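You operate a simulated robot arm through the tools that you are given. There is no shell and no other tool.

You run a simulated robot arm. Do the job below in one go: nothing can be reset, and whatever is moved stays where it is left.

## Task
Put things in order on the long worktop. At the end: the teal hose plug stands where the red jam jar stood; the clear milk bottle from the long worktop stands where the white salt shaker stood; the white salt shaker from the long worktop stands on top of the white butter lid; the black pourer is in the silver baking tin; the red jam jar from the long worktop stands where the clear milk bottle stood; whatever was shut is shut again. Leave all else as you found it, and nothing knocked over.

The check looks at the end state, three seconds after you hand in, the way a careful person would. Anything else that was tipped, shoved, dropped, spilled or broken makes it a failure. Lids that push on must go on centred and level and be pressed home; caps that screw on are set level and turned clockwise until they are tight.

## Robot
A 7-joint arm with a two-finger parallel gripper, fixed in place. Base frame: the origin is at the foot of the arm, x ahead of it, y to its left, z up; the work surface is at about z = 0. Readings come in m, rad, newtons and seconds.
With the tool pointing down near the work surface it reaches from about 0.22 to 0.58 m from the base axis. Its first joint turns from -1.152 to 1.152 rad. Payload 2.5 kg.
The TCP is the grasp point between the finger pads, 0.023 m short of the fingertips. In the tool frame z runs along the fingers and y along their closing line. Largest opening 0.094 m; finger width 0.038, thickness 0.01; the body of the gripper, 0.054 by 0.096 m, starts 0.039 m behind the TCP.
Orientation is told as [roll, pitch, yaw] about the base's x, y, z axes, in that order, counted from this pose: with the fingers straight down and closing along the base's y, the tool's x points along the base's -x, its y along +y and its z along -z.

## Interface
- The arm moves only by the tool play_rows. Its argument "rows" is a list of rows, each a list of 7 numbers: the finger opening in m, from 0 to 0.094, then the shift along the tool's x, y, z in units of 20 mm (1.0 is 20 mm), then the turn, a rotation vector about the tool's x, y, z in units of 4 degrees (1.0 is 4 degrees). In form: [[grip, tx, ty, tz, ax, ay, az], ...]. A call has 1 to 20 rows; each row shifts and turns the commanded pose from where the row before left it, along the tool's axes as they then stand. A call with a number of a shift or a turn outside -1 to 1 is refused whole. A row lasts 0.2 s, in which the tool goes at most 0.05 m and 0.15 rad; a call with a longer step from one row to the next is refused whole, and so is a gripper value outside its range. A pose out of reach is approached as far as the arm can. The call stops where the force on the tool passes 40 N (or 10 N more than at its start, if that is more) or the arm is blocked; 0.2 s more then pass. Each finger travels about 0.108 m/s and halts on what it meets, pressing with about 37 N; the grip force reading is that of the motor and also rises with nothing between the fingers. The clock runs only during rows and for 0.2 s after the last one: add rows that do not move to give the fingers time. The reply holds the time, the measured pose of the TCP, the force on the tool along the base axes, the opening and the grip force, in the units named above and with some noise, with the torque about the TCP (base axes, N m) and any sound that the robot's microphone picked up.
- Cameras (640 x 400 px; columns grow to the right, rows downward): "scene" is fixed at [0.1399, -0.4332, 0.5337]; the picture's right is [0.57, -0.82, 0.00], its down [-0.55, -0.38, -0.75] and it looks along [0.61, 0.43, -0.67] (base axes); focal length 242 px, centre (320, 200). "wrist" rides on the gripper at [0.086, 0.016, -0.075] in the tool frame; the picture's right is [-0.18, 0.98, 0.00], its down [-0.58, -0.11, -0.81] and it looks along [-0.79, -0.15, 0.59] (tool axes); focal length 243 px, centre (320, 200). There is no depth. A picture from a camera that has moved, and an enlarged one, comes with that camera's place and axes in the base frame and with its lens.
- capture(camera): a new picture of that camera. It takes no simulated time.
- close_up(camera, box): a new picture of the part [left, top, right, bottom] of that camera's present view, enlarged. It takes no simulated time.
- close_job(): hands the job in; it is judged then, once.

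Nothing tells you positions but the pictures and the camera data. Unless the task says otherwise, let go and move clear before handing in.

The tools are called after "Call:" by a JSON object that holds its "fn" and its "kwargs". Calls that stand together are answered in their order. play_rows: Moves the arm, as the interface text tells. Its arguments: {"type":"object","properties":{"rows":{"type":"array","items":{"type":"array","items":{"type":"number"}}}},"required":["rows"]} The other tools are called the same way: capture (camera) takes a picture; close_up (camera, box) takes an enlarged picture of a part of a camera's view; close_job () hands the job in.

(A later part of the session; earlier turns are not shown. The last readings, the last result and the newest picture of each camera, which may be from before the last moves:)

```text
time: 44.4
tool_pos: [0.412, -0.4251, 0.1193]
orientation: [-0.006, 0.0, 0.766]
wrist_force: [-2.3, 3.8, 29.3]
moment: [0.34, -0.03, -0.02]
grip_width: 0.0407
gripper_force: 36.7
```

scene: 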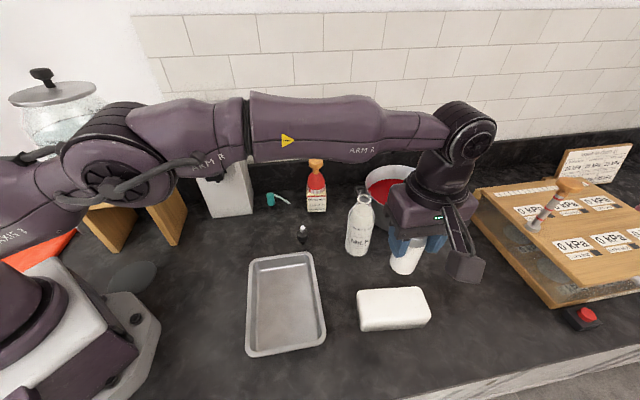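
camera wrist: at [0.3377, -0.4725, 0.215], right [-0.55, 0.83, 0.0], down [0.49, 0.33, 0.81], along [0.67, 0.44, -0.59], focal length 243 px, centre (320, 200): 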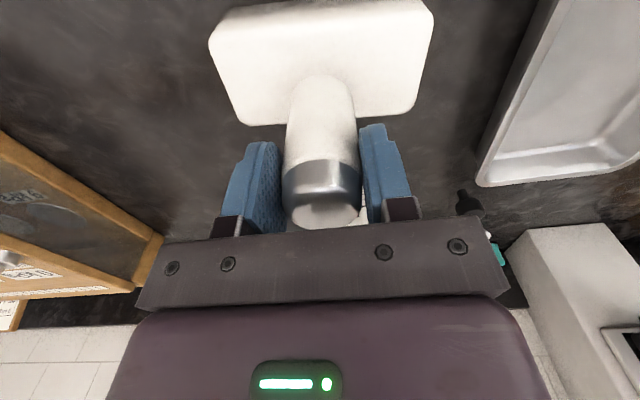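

Contact came at about z = 0.121, so the lid top is near 0.049. I ease off the pressure, then open the fingers.

Call:
{"fn": "play_rows", "kwargs": {"rows": [[0.03, 0, 0, -0.15, 0, 0, 0], [0.03, 0, 0, 0, 0, 0, 0]]}}

```text
time: 45.0
tool_pos: [0.4103, -0.4249, 0.1191]
orientation: [-0.001, -0.001, 0.769]
wrist_force: [3.5, -3.7, 12.7]
moment: [-0.18, -0.33, -0.05]
grip_width: 0.0405
gripper_force: 37.4
```

Call:
{"fn": "play_rows", "kwargs": {"rows": [[0.03, 0, 0, -0.07, 0, 0, 0], [0.03, 0, 0, 0, 0, 0, 0]]}}

```text
time: 45.6
tool_pos: [0.4101, -0.4242, 0.1192]
orientation: [0.005, -0.002, 0.768]
wrist_force: [0.3, -1.5, 4.8]
moment: [-0.14, -0.21, -0.03]
grip_width: 0.0406
gripper_force: 36.6
```

Only about 5 N of contact remains. I open the fingers slowly and look before rising.

Call:
{"fn": "play_rows", "kwargs": {"rows": [[0.042, 0, 0, 0, 0, 0, 0], [0.046, 0, 0, 0, 0, 0, 0], [0.056, 0, 0, 0, 0, 0, 0], [0.07, 0, 0, 0, 0, 0, 0], [0.08, 0, 0, 0, 0, 0, 0]]}}

Call:
{"fn": "capture", "kwargs": {"camera": "wrist"}}

```text
time: 46.8
tool_pos: [0.4114, -0.4249, 0.1212]
orientation: [0.0, 0.0, 0.768]
wrist_force: [0.2, -0.4, 0.6]
moment: [0.02, 0.03, 0.0]
grip_width: 0.0801
gripper_force: 0.0
```

```text
taken
camera wrist: at [0.3375, -0.4728, 0.1951], right [-0.55, 0.83, 0.0], down [0.49, 0.33, 0.81], along [0.67, 0.44, -0.59], focal length 243 px, centre (320, 200)
```

wrist: 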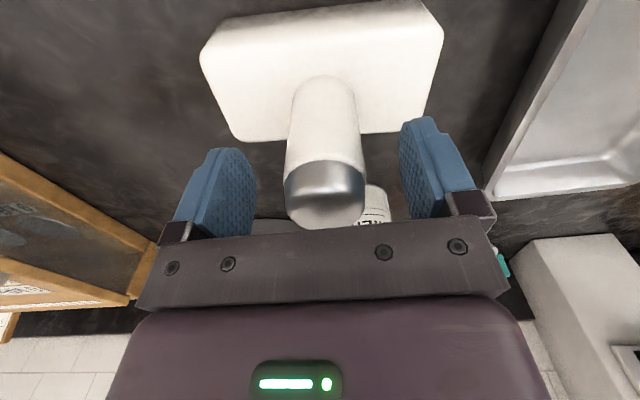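

The shaker stands on the lid, free of the fingers. I go straight up and check it from the scene camera.

Call:
{"fn": "play_rows", "kwargs": {"rows": [[0.085, 0, 0, -0.5, 0, 0, 0], [0.09, 0, 0, -1, 0, 0, 0], [0.094, 0, 0, -1, 0, 0, 0], [0.094, 0, 0, -1, 0, 0, 0], [0.094, 0, 0, -1, 0, 0, 0], [0.094, 0, 0, -1, 0, 0, 0], [0.094, 0, 0, -1, 0, 0, 0], [0.094, 0, 0, -1, 0, 0, 0], [0.094, 0, 0, -1, 0, 0, 0], [0.094, 0, 0, -1, 0, 0, 0]]}}

Call:
{"fn": "capture", "kwargs": {"camera": "scene"}}

Call:
{"fn": "capture", "kwargs": {"camera": "wrist"}}

```text
time: 49.0
tool_pos: [0.4049, -0.4151, 0.3082]
orientation: [0.003, 0.0, 0.768]
wrist_force: [0.1, -0.7, -0.4]
moment: [-0.02, -0.01, 0.0]
grip_width: 0.0939
gripper_force: 0.1
out of reach, approached as far as the arm can: row 9, 10
```

```text
taken
```

scene: 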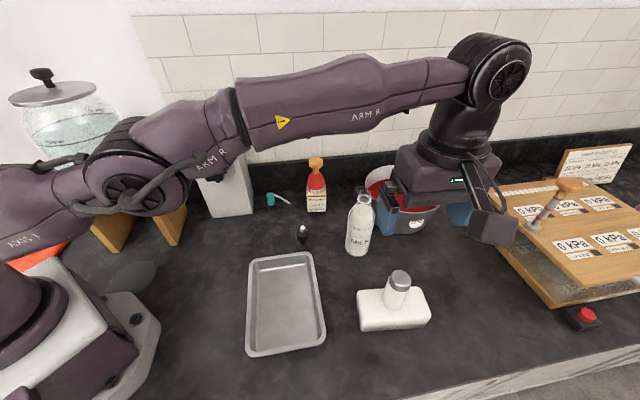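

```text
taken
camera wrist: at [0.3296, -0.4636, 0.3819], right [-0.55, 0.83, 0.0], down [0.49, 0.33, 0.81], along [0.67, 0.44, -0.59], focal length 243 px, centre (320, 200)
```

wrist: 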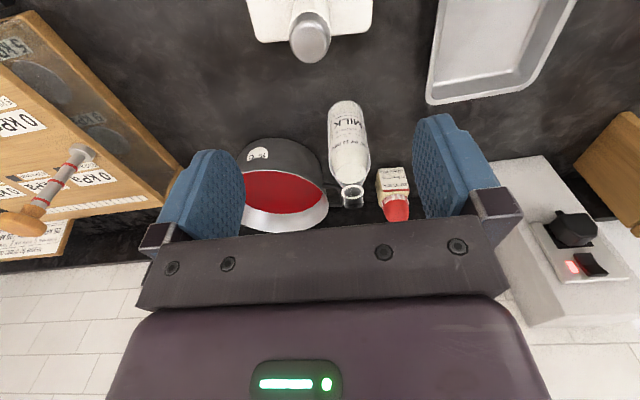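

The shaker stands upright on the lid. Reach shrinks with height (about 0.58 m at z = 0.31), so I will stay lower; next is the milk bottle, so I zoom in to locate it better.

Call:
{"fn": "close_up", "kwargs": {"camera": "wrist", "box": [300, 80, 430, 230]}}

Call:
{"fn": "close_up", "kwargs": {"camera": "scene", "box": [340, 250, 440, 340]}}

Call:
{"fn": "close_up", "kwargs": {"camera": "scene", "box": [330, 180, 400, 265]}}

```text
2.67 times, centred on (365, 155) of wrist
camera zoom: at [0.3296, -0.4636, 0.3819], right [-0.55, 0.83, 0.0], down [0.49, 0.33, 0.81], along [0.67, 0.44, -0.59], focal length 647 px, centre (200, 320)
```

zoom: 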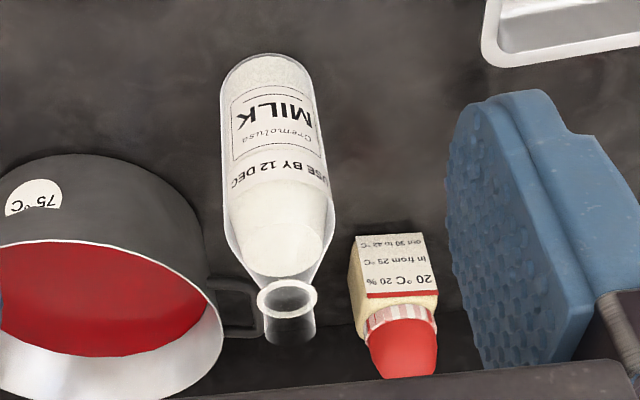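

```text
4.44 times, centred on (390, 295) of scene
camera zoom: at [0.1399, -0.4332, 0.5337], right [0.57, -0.82, 0.0], down [-0.55, -0.38, -0.75], along [0.61, 0.43, -0.67], focal length 1074 px, centre (9, -222)
```

zoom: 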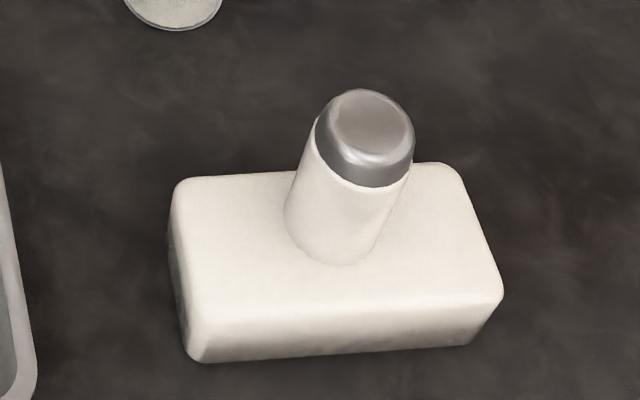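

```text
4.71 times, centred on (365, 222) of scene
camera zoom: at [0.1399, -0.4332, 0.5337], right [0.57, -0.82, 0.0], down [-0.55, -0.38, -0.75], along [0.61, 0.43, -0.67], focal length 1137 px, centre (108, 94)
```

zoom: 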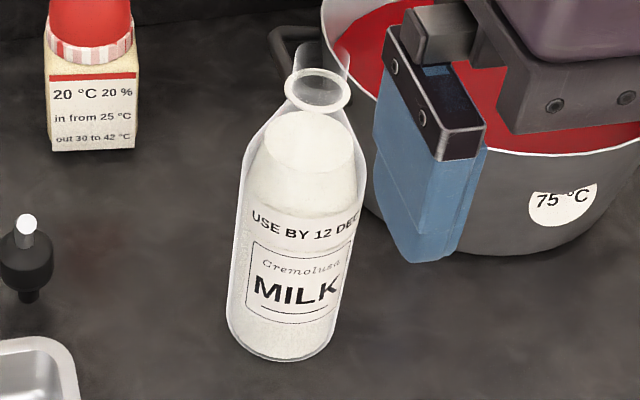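

The bottle's axis comes out at about (0.525, -0.283), with a neck ring at z = 0.178 and its mouth near 0.20. I move inward at height, turn the tool so the fingers close tangentially, and look at the neck from closer.

Call:
{"fn": "play_rows", "kwargs": {"rows": [[0.094, -0.933, 0.651, 0.15, 0, 0, 0], [0.094, -0.933, 0.651, 0.25, 0, 0, 0], [0.094, -0.933, 0.651, 0.25, 0, 0, 0], [0.094, -0.933, 0.651, 0.25, 0, 0, 0], [0.094, -0.933, 0.651, 0.25, 0, 0, 0], [0.094, -0.933, 0.651, 0.25, 0, 0, 0], [0.094, -0.933, 0.651, 0.25, 0, 0, 0], [0.094, -0.933, 0.651, 0.25, 0, 0, 0]]}}

Call:
{"fn": "play_rows", "kwargs": {"rows": [[0.094, 0, 0, 0, 0, 0, 1], [0.094, 0, 0, 0, 0, 0, 1], [0.094, 0, 0, 0, 0, 0, 1], [0.094, 0, 0, 0, 0, 0, 1], [0.094, 0, 0, 0, 0, 0, 1], [0.094, 0, 0, 0, 0, 0, 1], [0.094, 0, 0, 0, 0, 0, 1], [0.094, 0, 0, 0, 0, 0, 1], [0.094, 0, 0, 0, 0, 0, 1], [0.094, 0, 0, 0, 0, 0, 1], [0.094, 0, 0, 0, 0, 0, 1], [0.094, 0, 0, 0, 0, 0, 1], [0.094, 0, 0, 0, 0, 0, 1], [0.094, 0, 0, 0, 0, 0, 1], [0.094, 0, 0, 0, 0, 0, 1], [0.094, 0, 0, 0, 0, 0, 1], [0.094, 0, 0, 0, 0, 0, 1], [0.094, 0, 0, 0, 0, 0, 1]]}}

Call:
{"fn": "capture", "kwargs": {"camera": "wrist"}}

```text
time: 50.8
tool_pos: [0.4384, -0.2359, 0.2693]
orientation: [0.0, 0.0, 0.769]
wrist_force: [0.0, -0.1, 0.0]
moment: [-0.03, -0.02, 0.04]
grip_width: 0.0938
gripper_force: 0.1
```

```text
time: 54.6
tool_pos: [0.4384, -0.2379, 0.2699]
orientation: [0.0, -0.001, -0.491]
wrist_force: [-0.1, 0.4, 0.6]
moment: [0.03, 0.02, 0.01]
grip_width: 0.094
gripper_force: 0.0
```

```text
taken
camera wrist: at [0.37, -0.1819, 0.3439], right [0.62, 0.78, 0.0], down [0.46, -0.37, 0.81], along [0.63, -0.5, -0.59], focal length 243 px, centre (320, 200)
```

wrist: 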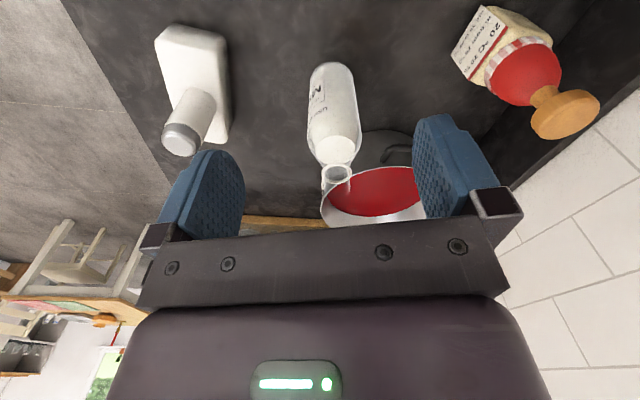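

The bottle lies nearly straight ahead in the tool's radial direction. I zoom in on its neck.

Call:
{"fn": "close_up", "kwargs": {"camera": "wrist", "box": [280, 50, 400, 220]}}

Call:
{"fn": "close_up", "kwargs": {"camera": "wrist", "box": [440, 0, 620, 160]}}

Call:
{"fn": "close_up", "kwargs": {"camera": "scene", "box": [345, 180, 385, 220]}}

```text
2.35 times, centred on (340, 135) of wrist
camera zoom: at [0.37, -0.1819, 0.3439], right [0.62, 0.78, 0.0], down [0.46, -0.37, 0.81], along [0.63, -0.5, -0.59], focal length 571 px, centre (273, 353)
```

zoom: 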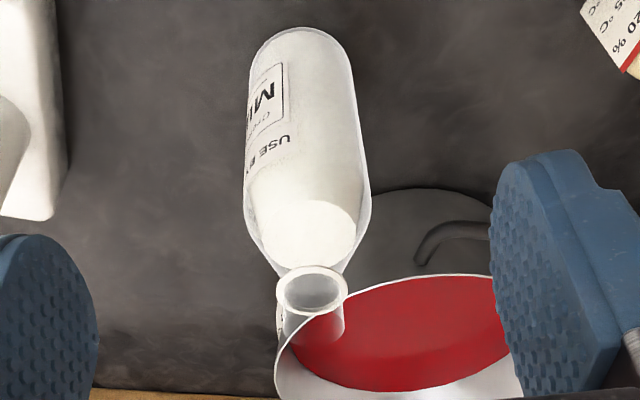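

```text
2.50 times, centred on (530, 80) of wrist
camera zoom: at [0.37, -0.1819, 0.3439], right [0.62, 0.78, 0.0], down [0.46, -0.37, 0.81], along [0.63, -0.5, -0.59], focal length 606 px, centre (-205, 500)
```

zoom: 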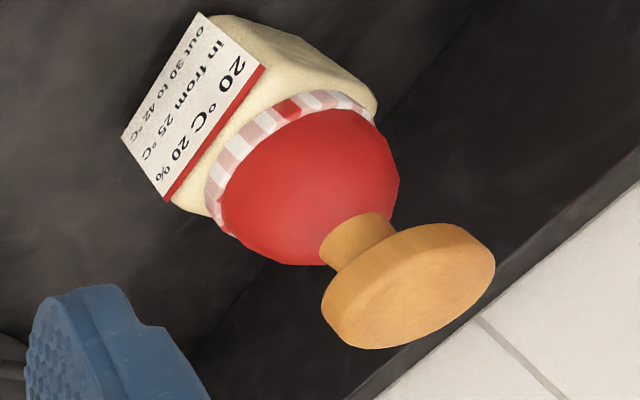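

```text
10.00 times, centred on (365, 200) of scene
camera zoom: at [0.1399, -0.4332, 0.5337], right [0.57, -0.82, 0.0], down [-0.55, -0.38, -0.75], along [0.61, 0.43, -0.67], focal length 2416 px, centre (-130, 200)
```

zoom: 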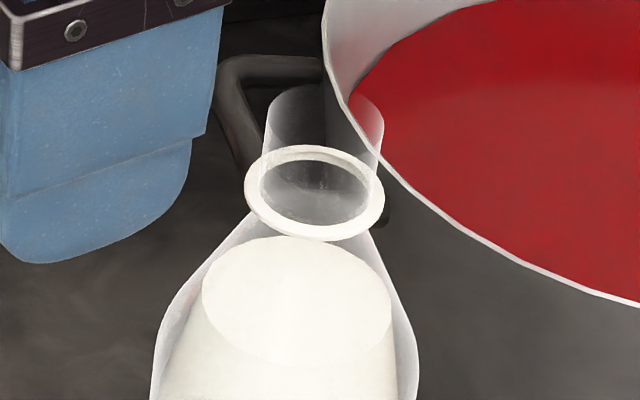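

Three wrist views agree on the neck at (0.523, -0.282) with the ring at z = 0.178. I lower to z = 0.203 and slide outward so that the open fingers straddle the neck tube just above the ring.

Call:
{"fn": "play_rows", "kwargs": {"rows": [[0.094, 0, 0, 0.8, 0, 0, 0], [0.094, 0, 0, 1, 0, 0, 0], [0.094, 0, 0, 1, 0, 0, 0], [0.094, 0, 0, 0.55, 0, 0, 0], [0.094, -0.7, 0, 0, 0, 0, 0], [0.094, -0.8, 0, 0, 0, 0, 0], [0.094, -0.8, 0, 0, 0, 0, 0], [0.094, -0.8, 0, 0, 0, 0, 0], [0.094, -0.7, 0, 0, 0, 0, 0], [0.094, -0.5, 0.03, 0, 0, 0, 0], [0.094, -0.475, 0, 0, 0, 0, 0], [0.094, 0, 0, 0, 0, 0, 0]]}}

Call:
{"fn": "capture", "kwargs": {"camera": "wrist"}}

Call:
{"fn": "close_up", "kwargs": {"camera": "scene", "box": [310, 130, 430, 270]}}

```text
time: 57.2
tool_pos: [0.5228, -0.2816, 0.2021]
orientation: [0.001, 0.001, -0.489]
wrist_force: [-0.1, 0.4, 0.1]
moment: [-0.01, -0.01, 0.03]
grip_width: 0.0939
gripper_force: 0.0
```

```text
taken
camera wrist: at [0.4541, -0.2266, 0.2764], right [0.62, 0.78, 0.0], down [0.46, -0.37, 0.81], along [0.63, -0.5, -0.59], focal length 243 px, centre (320, 200)
```

wrist: 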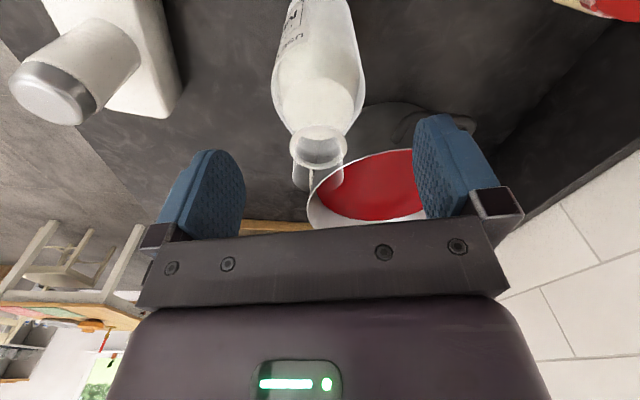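

```text
2.86 times, centred on (370, 200) of scene
camera zoom: at [0.1399, -0.4332, 0.5337], right [0.57, -0.82, 0.0], down [-0.55, -0.38, -0.75], along [0.61, 0.43, -0.67], focal length 690 px, centre (177, 200)
```

zoom: 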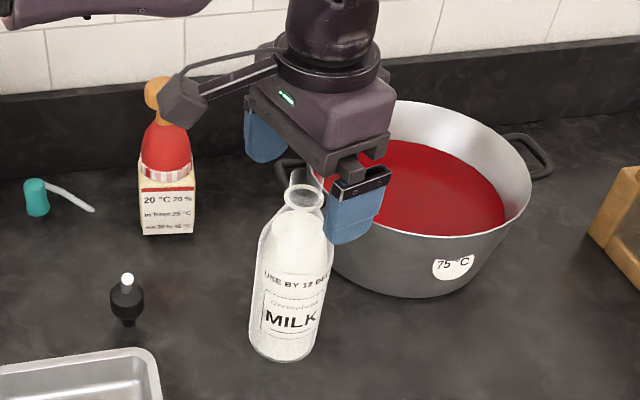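

The neck tube shows centred between the fingers, with the tips just above the ring. I close gently.

Call:
{"fn": "play_rows", "kwargs": {"rows": [[0.07, 0, 0, 0, 0, 0, 0], [0.05, 0, 0, 0, 0, 0, 0], [0.04, 0, 0, 0, 0, 0, 0], [0.034, 0, 0, 0, 0, 0, 0], [0.03, 0, 0, 0, 0, 0, 0], [0.026, 0, 0, 0, 0, 0, 0], [0.022, 0, 0, 0, 0, 0, 0], [0.018, 0, 0, 0, 0, 0, 0], [0.018, 0, 0, 0, 0, 0, 0]]}}

Call:
{"fn": "capture", "kwargs": {"camera": "wrist"}}

Call:
{"fn": "close_up", "kwargs": {"camera": "scene", "box": [310, 130, 430, 270]}}

```text
time: 59.2
tool_pos: [0.522, -0.2821, 0.2024]
orientation: [-0.002, 0.0, -0.49]
wrist_force: [-1.2, -2.9, -0.2]
moment: [-0.31, 0.11, -0.03]
grip_width: 0.0247
gripper_force: 36.7
```

```text
taken
camera wrist: at [0.454, -0.2267, 0.2765], right [0.62, 0.78, 0.0], down [0.46, -0.37, 0.81], along [0.63, -0.5, -0.59], focal length 243 px, centre (320, 200)
```

wrist: 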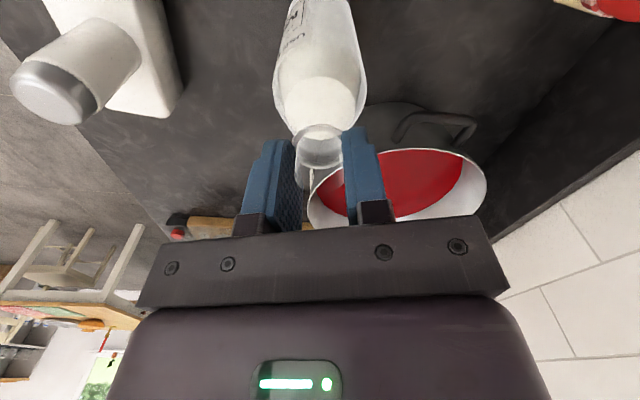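

```text
2.86 times, centred on (370, 200) of scene
camera zoom: at [0.1399, -0.4332, 0.5337], right [0.57, -0.82, 0.0], down [-0.55, -0.38, -0.75], along [0.61, 0.43, -0.67], focal length 690 px, centre (177, 200)
```

zoom: 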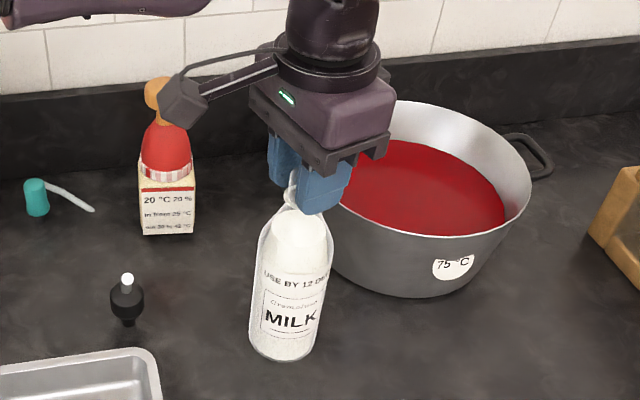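

The neck is gripped at 0.025 m wide; the bottle's old place is (0.523, -0.282). I lift slowly by about 2 cm and check that the bottle comes along straight.

Call:
{"fn": "play_rows", "kwargs": {"rows": [[0.015, 0, 0, -0.1, 0, 0, 0], [0.015, 0, 0, -0.2, 0, 0, 0], [0.015, 0, 0, -0.3, 0, 0, 0], [0.015, 0, 0, -0.3, 0, 0, 0], [0.015, 0, 0, -0.1, 0, 0, 0], [0.015, 0, 0, 0, 0, 0, 0]]}}

Call:
{"fn": "close_up", "kwargs": {"camera": "scene", "box": [310, 130, 430, 270]}}

Call:
{"fn": "capture", "kwargs": {"camera": "wrist"}}

```text
time: 60.6
tool_pos: [0.5232, -0.2816, 0.2223]
orientation: [0.001, -0.001, -0.488]
wrist_force: [-0.8, 0.6, -6.9]
moment: [-0.08, 0.04, -0.04]
grip_width: 0.0246
gripper_force: 36.2
```

```text
2.86 times, centred on (370, 200) of scene
camera zoom: at [0.1399, -0.4332, 0.5337], right [0.57, -0.82, 0.0], down [-0.55, -0.38, -0.74], along [0.61, 0.43, -0.67], focal length 690 px, centre (177, 200)
```

zoom: 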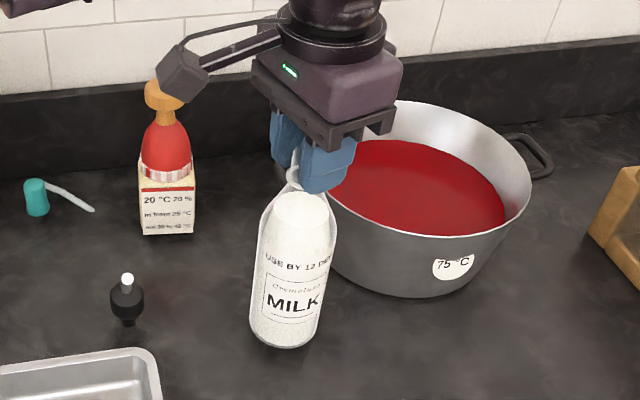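

```text
taken
camera wrist: at [0.4543, -0.2264, 0.2968], right [0.62, 0.78, 0.0], down [0.46, -0.37, 0.81], along [0.63, -0.5, -0.59], focal length 243 px, centre (320, 200)
```

wrist: 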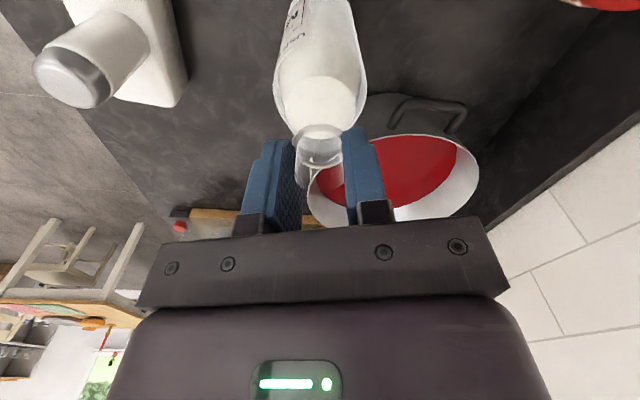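

The bottle hangs straight and weighs about 7 N. I carry it slowly inward, rising to about z = 0.30, and over to the shaker's old place.

Call:
{"fn": "play_rows", "kwargs": {"rows": [[0.015, 0.1, 0, -0.2, 0, 0, 0], [0.015, 0.25, 0, -0.35, 0, 0, 0], [0.015, 0.4, 0, -0.4, 0, 0, 0], [0.015, 0.4, 0, -0.4, 0, 0, 0], [0.015, 0.4, 0, -0.4, 0, 0, 0], [0.015, 0.4, 0, -0.4, 0, 0, 0], [0.015, 0.4, 0, -0.4, 0, 0, 0], [0.015, 0.4, 0, -0.4, 0, 0, 0], [0.015, 0.4, 0, -0.4, 0, 0, 0], [0.015, 0.4, 0, -0.35, 0, 0, 0], [0.015, 0.25, 0, -0.2, 0, 0, 0], [0.015, 0.1, 0, 0, 0, 0, 0]]}}

Call:
{"fn": "capture", "kwargs": {"camera": "scene"}}

```text
time: 63.2
tool_pos: [0.4554, -0.2444, 0.2993]
orientation: [0.0, 0.001, -0.489]
wrist_force: [0.7, 0.0, -6.2]
moment: [0.1, -0.05, -0.02]
grip_width: 0.0242
gripper_force: 36.9
```

```text
taken
```

scene: 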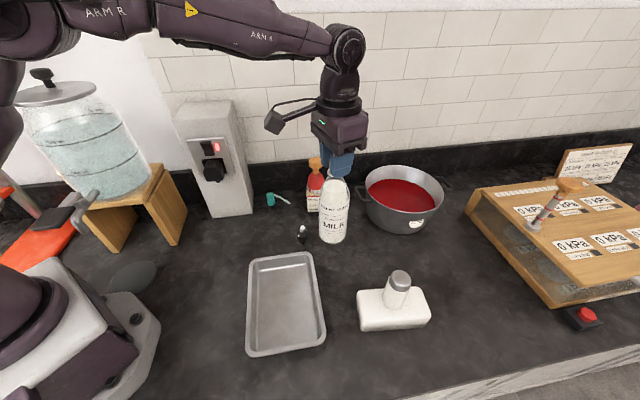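

The bottle hangs upright at height. I continue slowly to above the shaker's old spot.

Call:
{"fn": "play_rows", "kwargs": {"rows": [[0.015, 0.1385, 0.0926, 0, 0, 0, 0], [0.015, 0.277, 0.1851, 0, 0, 0, 0], [0.015, 0.4617, 0.3085, 0, 0, 0, 0], [0.015, 0.4617, 0.3085, 0, 0, 0, 0], [0.015, 0.4617, 0.3085, 0, 0, 0, 0], [0.015, 0.4617, 0.3085, 0, 0, 0, 0], [0.015, 0.4617, 0.3085, 0, 0, 0, 0], [0.015, 0.4617, 0.3085, 0, 0, 0, 0], [0.015, 0.4617, 0.3085, 0, 0, 0, 0], [0.015, 0.4617, 0.3085, 0, 0, 0, 0], [0.015, 0.4617, 0.3085, 0, 0, 0, 0], [0.015, 0.4617, 0.3085, 0, 0, 0, 0], [0.015, 0.4617, 0.3085, 0, 0, 0, 0], [0.015, 0.4617, 0.3085, 0, 0, 0, 0], [0.015, 0.4617, 0.3085, 0, 0, 0, 0], [0.015, 0.4617, 0.3085, 0, 0, 0, 0], [0.015, 0.4617, 0.3085, 0, 0, 0, 0], [0.015, 0.3694, 0.2468, 0, 0, 0, 0], [0.015, 0.2309, 0.1543, 0, 0, 0, 0], [0.015, 0.0923, 0.0617, 0, 0, 0, 0]]}}

Call:
{"fn": "capture", "kwargs": {"camera": "scene"}}

Call:
{"fn": "capture", "kwargs": {"camera": "wrist"}}

```text
time: 67.4
tool_pos: [0.3638, -0.0739, 0.3012]
orientation: [-0.001, 0.001, -0.489]
wrist_force: [-0.6, -0.3, -8.0]
moment: [-0.05, 0.07, -0.01]
grip_width: 0.0241
gripper_force: 36.9
```

```text
taken
```

scene: 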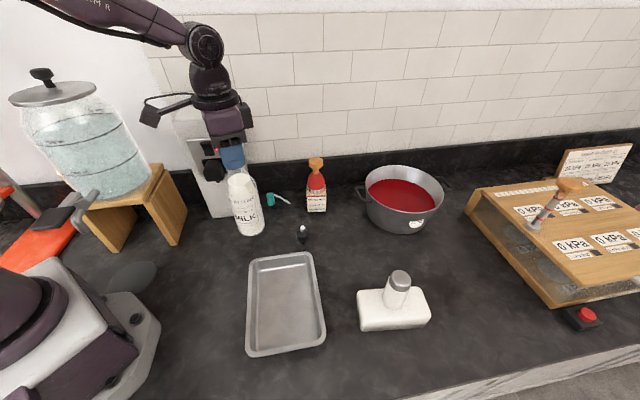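

```text
taken
camera wrist: at [0.2945, -0.0189, 0.3746], right [0.62, 0.78, 0.0], down [0.46, -0.37, 0.81], along [0.63, -0.5, -0.59], focal length 243 px, centre (320, 200)
```

wrist: 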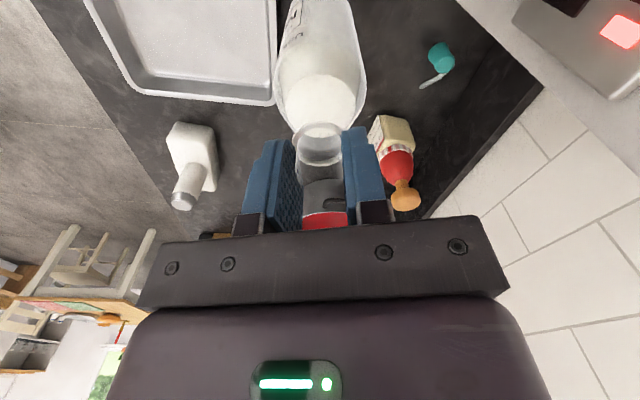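

The bottle is above the shaker's old place. I lower it to a few millimetres above the worktop and check the clearance to the tin.

Call:
{"fn": "play_rows", "kwargs": {"rows": [[0.015, 0, 0, 0.15, 0, 0, 0], [0.015, 0, 0, 0.3, 0, 0, 0], [0.015, 0, 0, 0.45, 0, 0, 0], [0.015, 0, 0, 0.45, 0, 0, 0], [0.015, 0, 0, 0.45, 0, 0, 0], [0.015, 0, 0, 0.45, 0, 0, 0], [0.015, 0, 0, 0.45, 0, 0, 0], [0.015, 0, 0, 0.45, 0, 0, 0], [0.015, 0, 0, 0.45, 0, 0, 0], [0.015, 0, 0, 0.4, 0, 0, 0], [0.015, 0, 0, 0.3, 0, 0, 0], [0.015, 0, 0, 0.15, 0, 0, 0], [0.015, 0, 0, 0, 0, 0, 0]]}}

Call:
{"fn": "close_up", "kwargs": {"camera": "scene", "box": [190, 140, 330, 280]}}

Call:
{"fn": "capture", "kwargs": {"camera": "wrist"}}

```text
time: 70.2
tool_pos: [0.3636, -0.0737, 0.2103]
orientation: [-0.002, 0.002, -0.489]
wrist_force: [0.6, -0.2, -6.5]
moment: [-0.04, 0.02, -0.02]
grip_width: 0.024
gripper_force: 36.9
```

```text
2.86 times, centred on (260, 210) of scene
camera zoom: at [0.1399, -0.4332, 0.5337], right [0.57, -0.82, 0.0], down [-0.55, -0.38, -0.74], along [0.61, 0.43, -0.67], focal length 690 px, centre (491, 171)
```

zoom: 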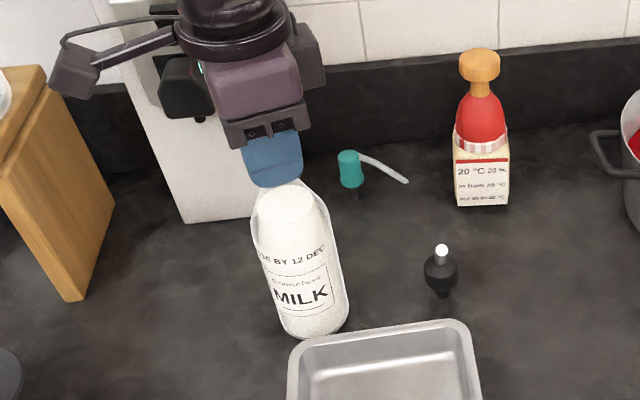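

```text
taken
camera wrist: at [0.2947, -0.0193, 0.2858], right [0.62, 0.78, 0.0], down [0.46, -0.37, 0.81], along [0.63, -0.5, -0.59], focal length 243 px, centre (320, 200)
```

wrist: 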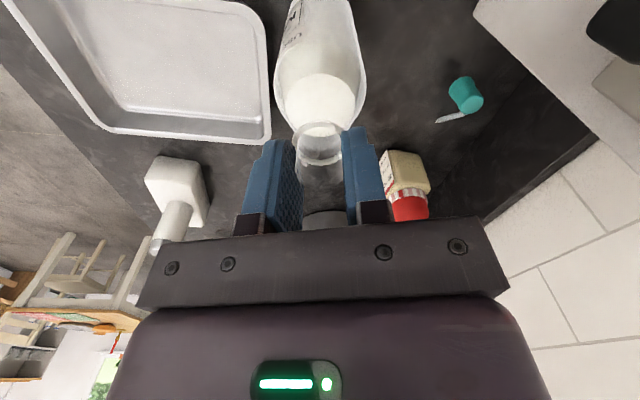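

There is about 14 mm between the bottle and the tin's rim. I lower the last few millimetres until the base touches.

Call:
{"fn": "play_rows", "kwargs": {"rows": [[0.015, 0, 0, 0.1, 0, 0, 0], [0.015, 0, 0, 0.1, 0, 0, 0], [0.015, 0, 0, 0.1, 0, 0, 0], [0.015, 0, 0, 0.05, 0, 0, 0], [0.015, 0, 0, 0, 0, 0, 0]]}}

```text
time: 71.4
tool_pos: [0.365, -0.0746, 0.2045]
orientation: [0.0, 0.0, -0.487]
wrist_force: [-3.6, 2.2, 15.0]
moment: [0.17, 0.98, -0.11]
grip_width: 0.0237
gripper_force: 37.1
```

It touched at about z = 0.2055. I back off slightly to lighten the contact and check that the bottle is level before letting go.

Call:
{"fn": "play_rows", "kwargs": {"rows": [[0.015, 0, 0, -0.08, 0, 0, 0], [0.015, 0, 0, 0, 0, 0, 0]]}}

Call:
{"fn": "close_up", "kwargs": {"camera": "scene", "box": [215, 160, 305, 270]}}

Call:
{"fn": "close_up", "kwargs": {"camera": "wrist", "box": [240, 0, 400, 200]}}

```text
time: 72.0
tool_pos: [0.3631, -0.0745, 0.2048]
orientation: [-0.001, 0.004, -0.488]
wrist_force: [0.2, -0.2, -6.6]
moment: [0.07, -0.02, 0.02]
grip_width: 0.024
gripper_force: 37.4
```

```text
3.64 times, centred on (260, 215) of scene
camera zoom: at [0.1399, -0.4332, 0.5337], right [0.57, -0.82, 0.0], down [-0.55, -0.38, -0.74], along [0.61, 0.43, -0.67], focal length 878 px, centre (538, 146)
```

zoom: 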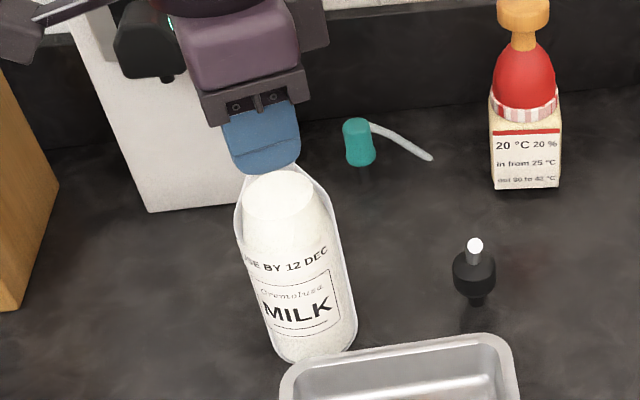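

```text
2.00 times, centred on (320, 100) of wrist
camera zoom: at [0.2943, -0.0198, 0.2799], right [0.62, 0.78, 0.0], down [0.46, -0.37, 0.81], along [0.63, -0.5, -0.59], focal length 485 px, centre (320, 400)
```

zoom: 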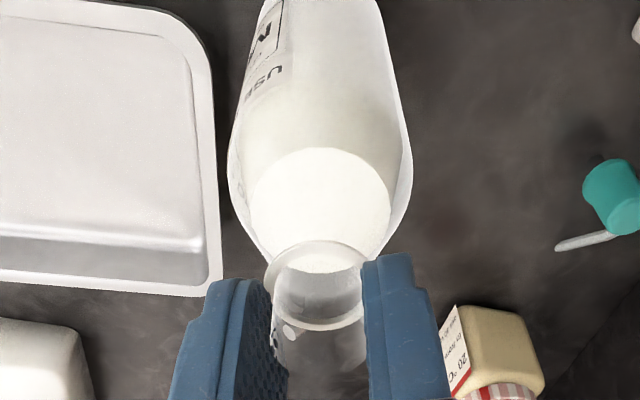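

The bottle hangs free again within about a millimetre of the surface. I touch down lightly and open the fingers slowly.

Call:
{"fn": "play_rows", "kwargs": {"rows": [[0.015, 0, 0, 0.03, 0, 0, 0], [0.015, 0, 0, 0, 0, 0, 0]]}}

```text
time: 72.6
tool_pos: [0.3639, -0.0746, 0.205]
orientation: [0.0, -0.001, -0.489]
wrist_force: [-2.5, -0.7, -0.4]
moment: [-0.16, 0.36, -0.02]
grip_width: 0.0239
gripper_force: 37.0
```

Call:
{"fn": "play_rows", "kwargs": {"rows": [[0.0245, 0, 0, 0, 0, 0, 0], [0.026, 0, 0, 0, 0, 0, 0], [0.028, 0, 0, 0, 0, 0, 0], [0.032, 0, 0, 0, 0, 0, 0], [0.038, 0, 0, 0, 0, 0, 0], [0.05, 0, 0, 0, 0, 0, 0], [0.065, 0, 0, 0, 0, 0, 0]]}}

Call:
{"fn": "close_up", "kwargs": {"camera": "wrist", "box": [240, 0, 400, 200]}}

Call:
{"fn": "close_up", "kwargs": {"camera": "scene", "box": [215, 160, 305, 270]}}

```text
time: 74.2
tool_pos: [0.363, -0.0758, 0.2052]
orientation: [0.002, 0.001, -0.489]
wrist_force: [-1.2, -0.5, 0.2]
moment: [-0.04, -0.02, -0.02]
grip_width: 0.0649
gripper_force: 0.0
```

```text
2.00 times, centred on (320, 100) of wrist
camera zoom: at [0.2945, -0.0194, 0.2798], right [0.62, 0.78, 0.0], down [0.46, -0.37, 0.81], along [0.63, -0.5, -0.59], focal length 485 px, centre (320, 400)
```

zoom: 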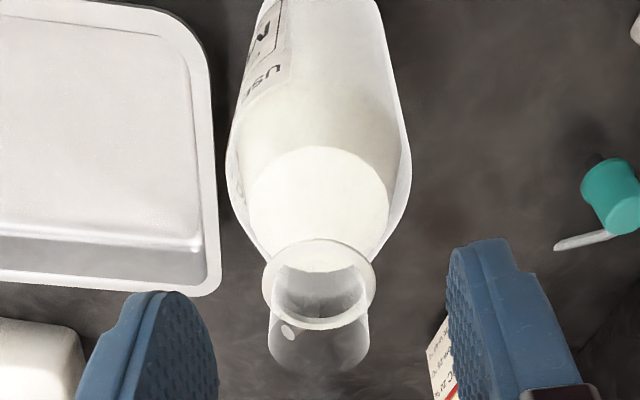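

```text
3.64 times, centred on (260, 215) of scene
camera zoom: at [0.1399, -0.4332, 0.5337], right [0.57, -0.82, 0.0], down [-0.55, -0.38, -0.75], along [0.61, 0.43, -0.67], focal length 878 px, centre (538, 146)
```

zoom: 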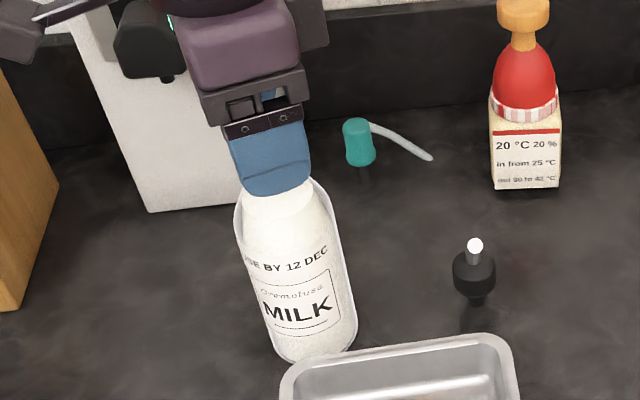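

The bottle stands free at the shaker's old place. I open fully, rise, and look again.

Call:
{"fn": "play_rows", "kwargs": {"rows": [[0.094, 0, 0, 0, 0, 0, 0], [0.094, 0, 0, -0.5, 0, 0, 0], [0.094, 0, 0, -1, 0, 0, 0], [0.094, 0, 0, -1, 0, 0, 0], [0.094, 0, 0, -1, 0, 0, 0], [0.094, 0, 0, -1, 0, 0, 0]]}}

Call:
{"fn": "capture", "kwargs": {"camera": "scene"}}

Call:
{"fn": "capture", "kwargs": {"camera": "wrist"}}

```text
time: 75.6
tool_pos: [0.3643, -0.076, 0.2954]
orientation: [0.0, 0.0, -0.49]
wrist_force: [0.3, 0.3, -0.3]
moment: [-0.04, 0.0, -0.03]
grip_width: 0.094
gripper_force: 0.0
```

```text
taken
```

scene: 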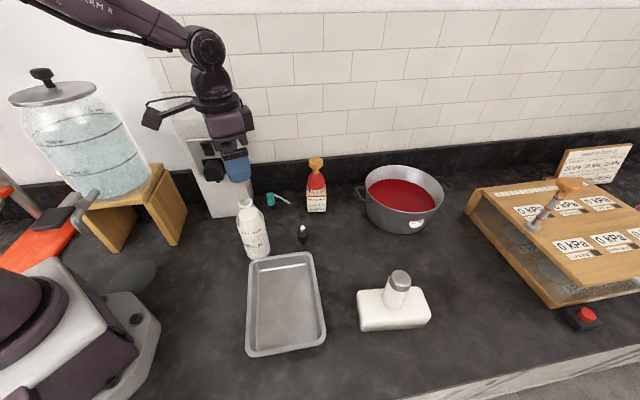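

```text
taken
camera wrist: at [0.2945, -0.0201, 0.3705], right [0.62, 0.78, 0.0], down [0.46, -0.37, 0.81], along [0.63, -0.5, -0.59], focal length 243 px, centre (320, 200)
```

wrist: 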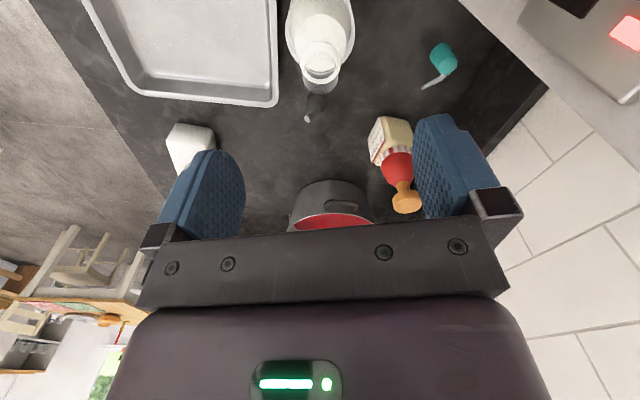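

The bottle now stands at the shaker's old place. Next is the jam jar near (0.597, -0.10); I turn the tool to its direction and move closer to look at it.

Call:
{"fn": "play_rows", "kwargs": {"rows": [[0.094, 0, 0, 0, 0, 0, -1], [0.094, 0, 0, 0, 0, 0, -1], [0.094, 0, 0, 0, 0, 0, -1], [0.094, 0, 0, 0, 0, 0, -1], [0.094, 0, 0, 0, 0, 0, -0.64], [0.094, -0.8025, 0.09, 0.156, 0, 0, 0], [0.094, -0.8025, 0.09, 0.156, 0, 0, 0], [0.094, -0.8025, 0.09, 0.156, 0, 0, 0], [0.094, -0.8025, 0.09, 0.156, 0, 0, 0], [0.094, -0.8025, 0.09, 0.156, 0, 0, 0], [0.094, -0.8025, 0.09, 0.156, 0, 0, 0], [0.094, -0.8025, 0.09, 0.156, 0, 0, 0], [0.094, -0.8025, 0.09, 0.156, 0, 0, 0]]}}

Call:
{"fn": "capture", "kwargs": {"camera": "wrist"}}

Call:
{"fn": "close_up", "kwargs": {"camera": "scene", "box": [260, 130, 360, 230]}}

```text
time: 78.4
tool_pos: [0.4942, -0.0811, 0.2712]
orientation: [0.001, 0.0, -0.166]
wrist_force: [-0.1, -0.9, -0.5]
moment: [0.05, 0.01, 0.0]
grip_width: 0.0936
gripper_force: 0.1
```

```text
taken
camera wrist: at [0.4109, -0.0512, 0.3455], right [0.34, 0.94, 0.0], down [0.56, -0.2, 0.81], along [0.76, -0.28, -0.59], focal length 243 px, centre (320, 200)
```

wrist: 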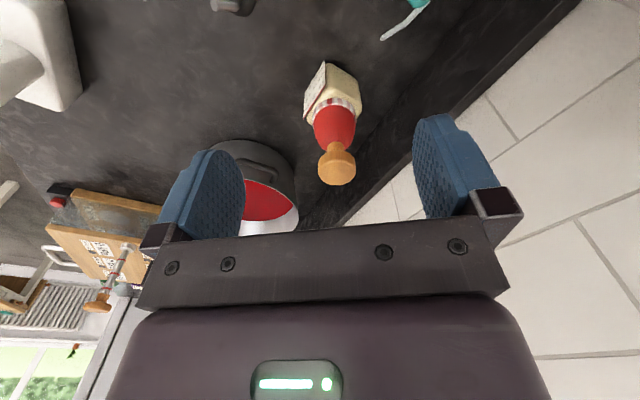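

```text
4.00 times, centred on (310, 180) of scene
camera zoom: at [0.1399, -0.4332, 0.5337], right [0.57, -0.82, 0.0], down [-0.55, -0.38, -0.75], along [0.61, 0.43, -0.67], focal length 966 px, centre (360, 280)
```

zoom: 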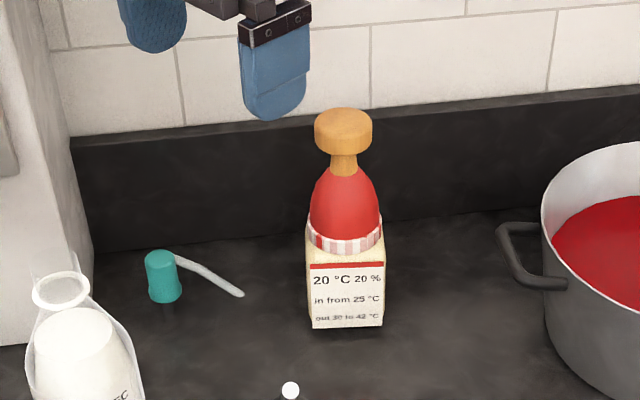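

Call:
{"fn": "close_up", "kwargs": {"camera": "wrist", "box": [280, 50, 400, 200]}}

Call:
{"fn": "close_up", "kwargs": {"camera": "wrist", "box": [295, 55, 375, 125]}}

Call:
{"fn": "close_up", "kwargs": {"camera": "scene", "box": [300, 150, 335, 190]}}

Call:
{"fn": "close_up", "kwargs": {"camera": "scene", "box": [300, 180, 335, 220]}}

```text
2.67 times, centred on (340, 125) of wrist
camera zoom: at [0.4109, -0.0512, 0.3455], right [0.34, 0.94, 0.0], down [0.56, -0.2, 0.81], along [0.76, -0.28, -0.59], focal length 647 px, centre (267, 400)
```

zoom: 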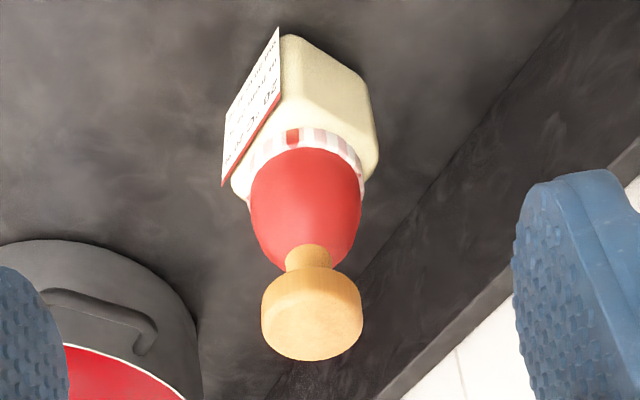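

```text
5.71 times, centred on (335, 90) of wrist
camera zoom: at [0.4109, -0.0512, 0.3455], right [0.34, 0.94, 0.0], down [0.56, -0.2, 0.81], along [0.76, -0.28, -0.59], focal length 1386 px, centre (234, 829)
```

zoom: 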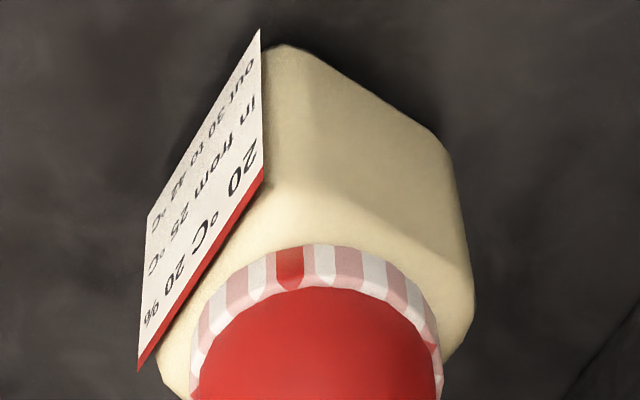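

```text
10.00 times, centred on (318, 170) of scene
camera zoom: at [0.1399, -0.4332, 0.5337], right [0.57, -0.82, 0.0], down [-0.55, -0.38, -0.75], along [0.61, 0.43, -0.67], focal length 2416 px, centre (345, 500)
```

zoom: 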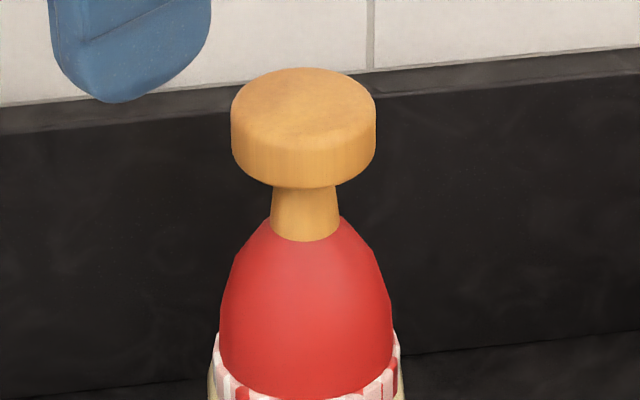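

```text
10.00 times, centred on (318, 200) of scene
camera zoom: at [0.1399, -0.4332, 0.5337], right [0.57, -0.82, 0.0], down [-0.55, -0.38, -0.75], along [0.61, 0.43, -0.67], focal length 2416 px, centre (345, 200)
```

zoom: 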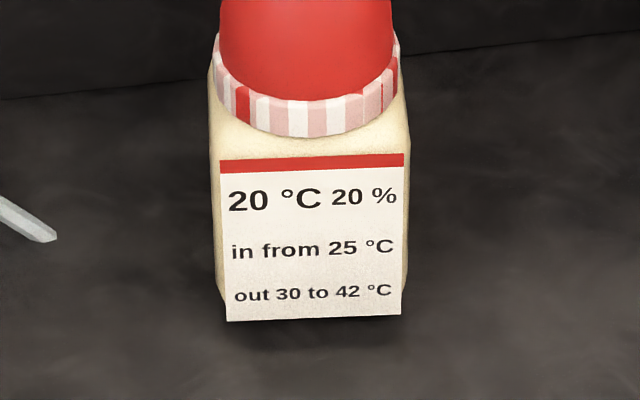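

The jar's knob top comes out at about (0.590, -0.098, 0.176), in line with the tool. I move out partway, then down to the knob's height, short of the jar, and check again.

Call:
{"fn": "play_rows", "kwargs": {"rows": [[0.094, -0.7, 0, 0, 0, 0, 0], [0.094, -0.7, 0, 0, 0, 0, 0], [0.094, -0.7, 0, 0, 0, 0, 0], [0.094, 0, 0, 0.885, 0, 0, 0], [0.094, 0, 0, 0.885, 0, 0, 0], [0.094, 0, 0, 0.885, 0, 0, 0], [0.094, 0, 0, 0.885, 0, 0, 0], [0.094, 0, 0, 0.885, 0, 0, 0], [0.094, 0, 0, 0.785, 0, 0, 0], [0.094, 0, 0, 0, 0, 0, 0]]}}

Call:
{"fn": "capture", "kwargs": {"camera": "wrist"}}

Call:
{"fn": "close_up", "kwargs": {"camera": "scene", "box": [250, 100, 390, 230]}}

```text
time: 80.6
tool_pos: [0.5353, -0.0884, 0.1662]
orientation: [0.0, -0.001, -0.164]
wrist_force: [-0.1, 0.2, 0.3]
moment: [-0.01, 0.01, -0.01]
grip_width: 0.0941
gripper_force: 0.1
```

```text
taken
camera wrist: at [0.4519, -0.058, 0.2408], right [0.34, 0.94, 0.0], down [0.56, -0.2, 0.81], along [0.76, -0.28, -0.59], focal length 243 px, centre (320, 200)
```

wrist: 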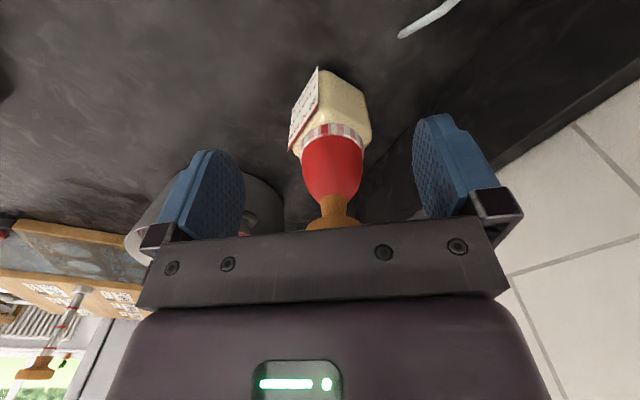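

```text
3.08 times, centred on (320, 165) of scene
camera zoom: at [0.1399, -0.4332, 0.5337], right [0.57, -0.82, 0.0], down [-0.55, -0.38, -0.75], along [0.61, 0.43, -0.67], focal length 743 px, centre (320, 308)
```

zoom: 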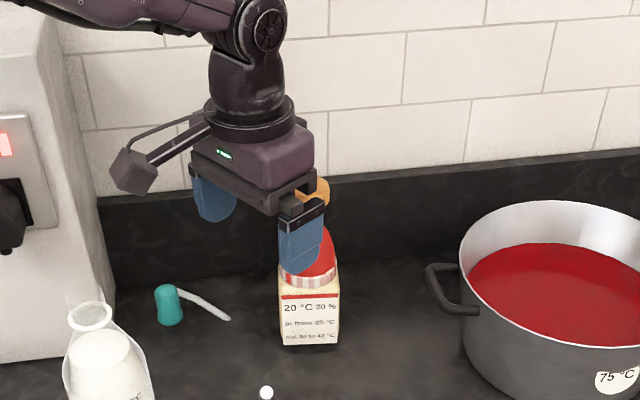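

The jar is centred between the fingers' lines. I slide outward about 5.5 cm so that the fingers straddle the wooden knob.

Call:
{"fn": "play_rows", "kwargs": {"rows": [[0.094, -0.4, 0, 0, 0, 0, 0], [0.094, -0.6, 0, 0, 0, 0, 0], [0.094, -0.6, 0, 0, 0, 0, 0], [0.094, -0.5, 0, 0, 0, 0, 0], [0.094, -0.4, 0, 0, 0, 0, 0], [0.094, -0.2, 0, 0, 0, 0, 0], [0.094, 0, 0, 0, 0, 0, 0]]}}

Call:
{"fn": "capture", "kwargs": {"camera": "wrist"}}

Call:
{"fn": "close_up", "kwargs": {"camera": "scene", "box": [250, 100, 390, 230]}}

```text
time: 82.2
tool_pos: [0.5887, -0.0981, 0.1661]
orientation: [0.002, 0.001, -0.166]
wrist_force: [-0.2, 0.6, 0.1]
moment: [-0.04, -0.01, -0.01]
grip_width: 0.0942
gripper_force: 0.1
```

```text
taken
camera wrist: at [0.5048, -0.0672, 0.2409], right [0.34, 0.94, 0.0], down [0.56, -0.2, 0.81], along [0.76, -0.28, -0.59], focal length 243 px, centre (320, 200)
```

wrist: 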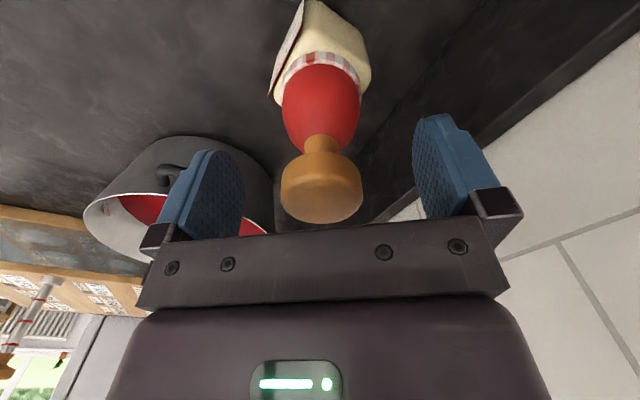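

```text
3.08 times, centred on (320, 165) of scene
camera zoom: at [0.1399, -0.4332, 0.5337], right [0.57, -0.82, 0.0], down [-0.55, -0.38, -0.75], along [0.61, 0.43, -0.67], focal length 743 px, centre (320, 308)
```

zoom: 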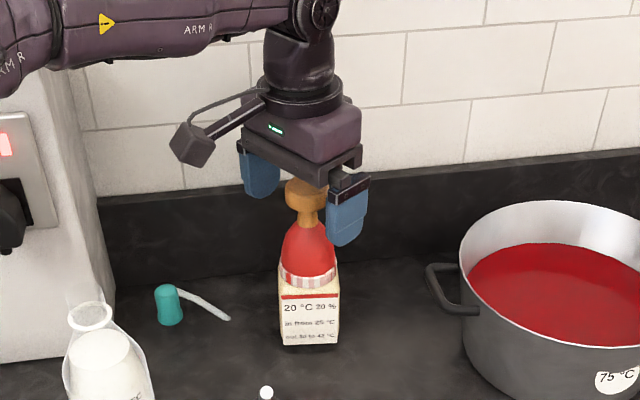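

The knob is centred between the pads. I close on it gently.

Call:
{"fn": "play_rows", "kwargs": {"rows": [[0.07, 0, 0, 0, 0, 0, 0], [0.055, 0, 0, 0, 0, 0, 0], [0.046, 0, 0, 0, 0, 0, 0], [0.042, 0, 0, 0, 0, 0, 0], [0.038, 0, 0, 0, 0, 0, 0], [0.034, 0, 0, 0, 0, 0, 0], [0.03, 0, 0, 0, 0, 0, 0], [0.03, 0, 0, 0, 0, 0, 0]]}}

Call:
{"fn": "capture", "kwargs": {"camera": "wrist"}}

Call:
{"fn": "close_up", "kwargs": {"camera": "scene", "box": [250, 100, 390, 230]}}

```text
time: 84.0
tool_pos: [0.5879, -0.0976, 0.1673]
orientation: [0.001, 0.0, -0.167]
wrist_force: [-0.6, -2.9, 0.7]
moment: [-0.15, 0.01, -0.01]
grip_width: 0.0392
gripper_force: 37.0
```

```text
taken
camera wrist: at [0.5047, -0.0673, 0.2409], right [0.34, 0.94, 0.0], down [0.56, -0.2, 0.81], along [0.76, -0.28, -0.59], focal length 243 px, centre (320, 200)
```

wrist: 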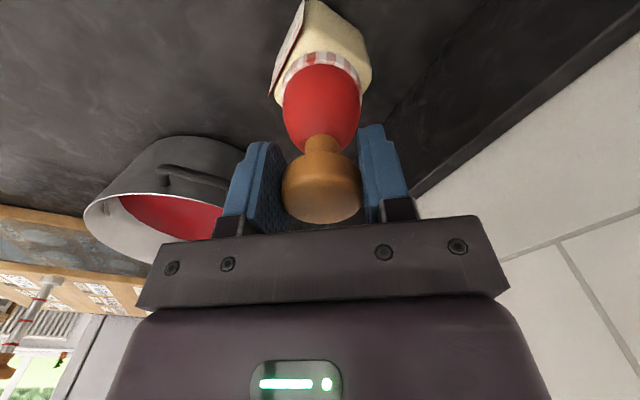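

```text
3.08 times, centred on (320, 165) of scene
camera zoom: at [0.1399, -0.4332, 0.5337], right [0.57, -0.82, 0.0], down [-0.55, -0.38, -0.75], along [0.61, 0.43, -0.67], focal length 743 px, centre (320, 308)
```

zoom: 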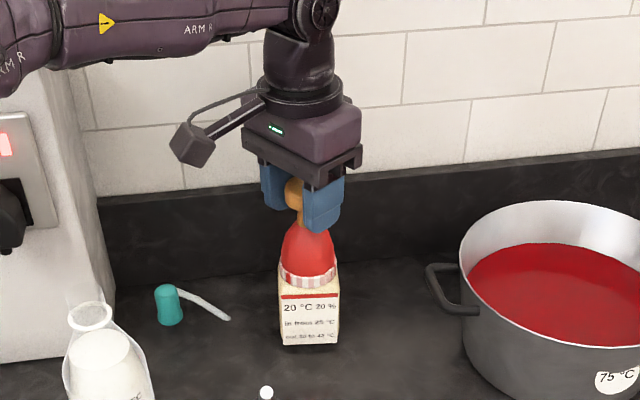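

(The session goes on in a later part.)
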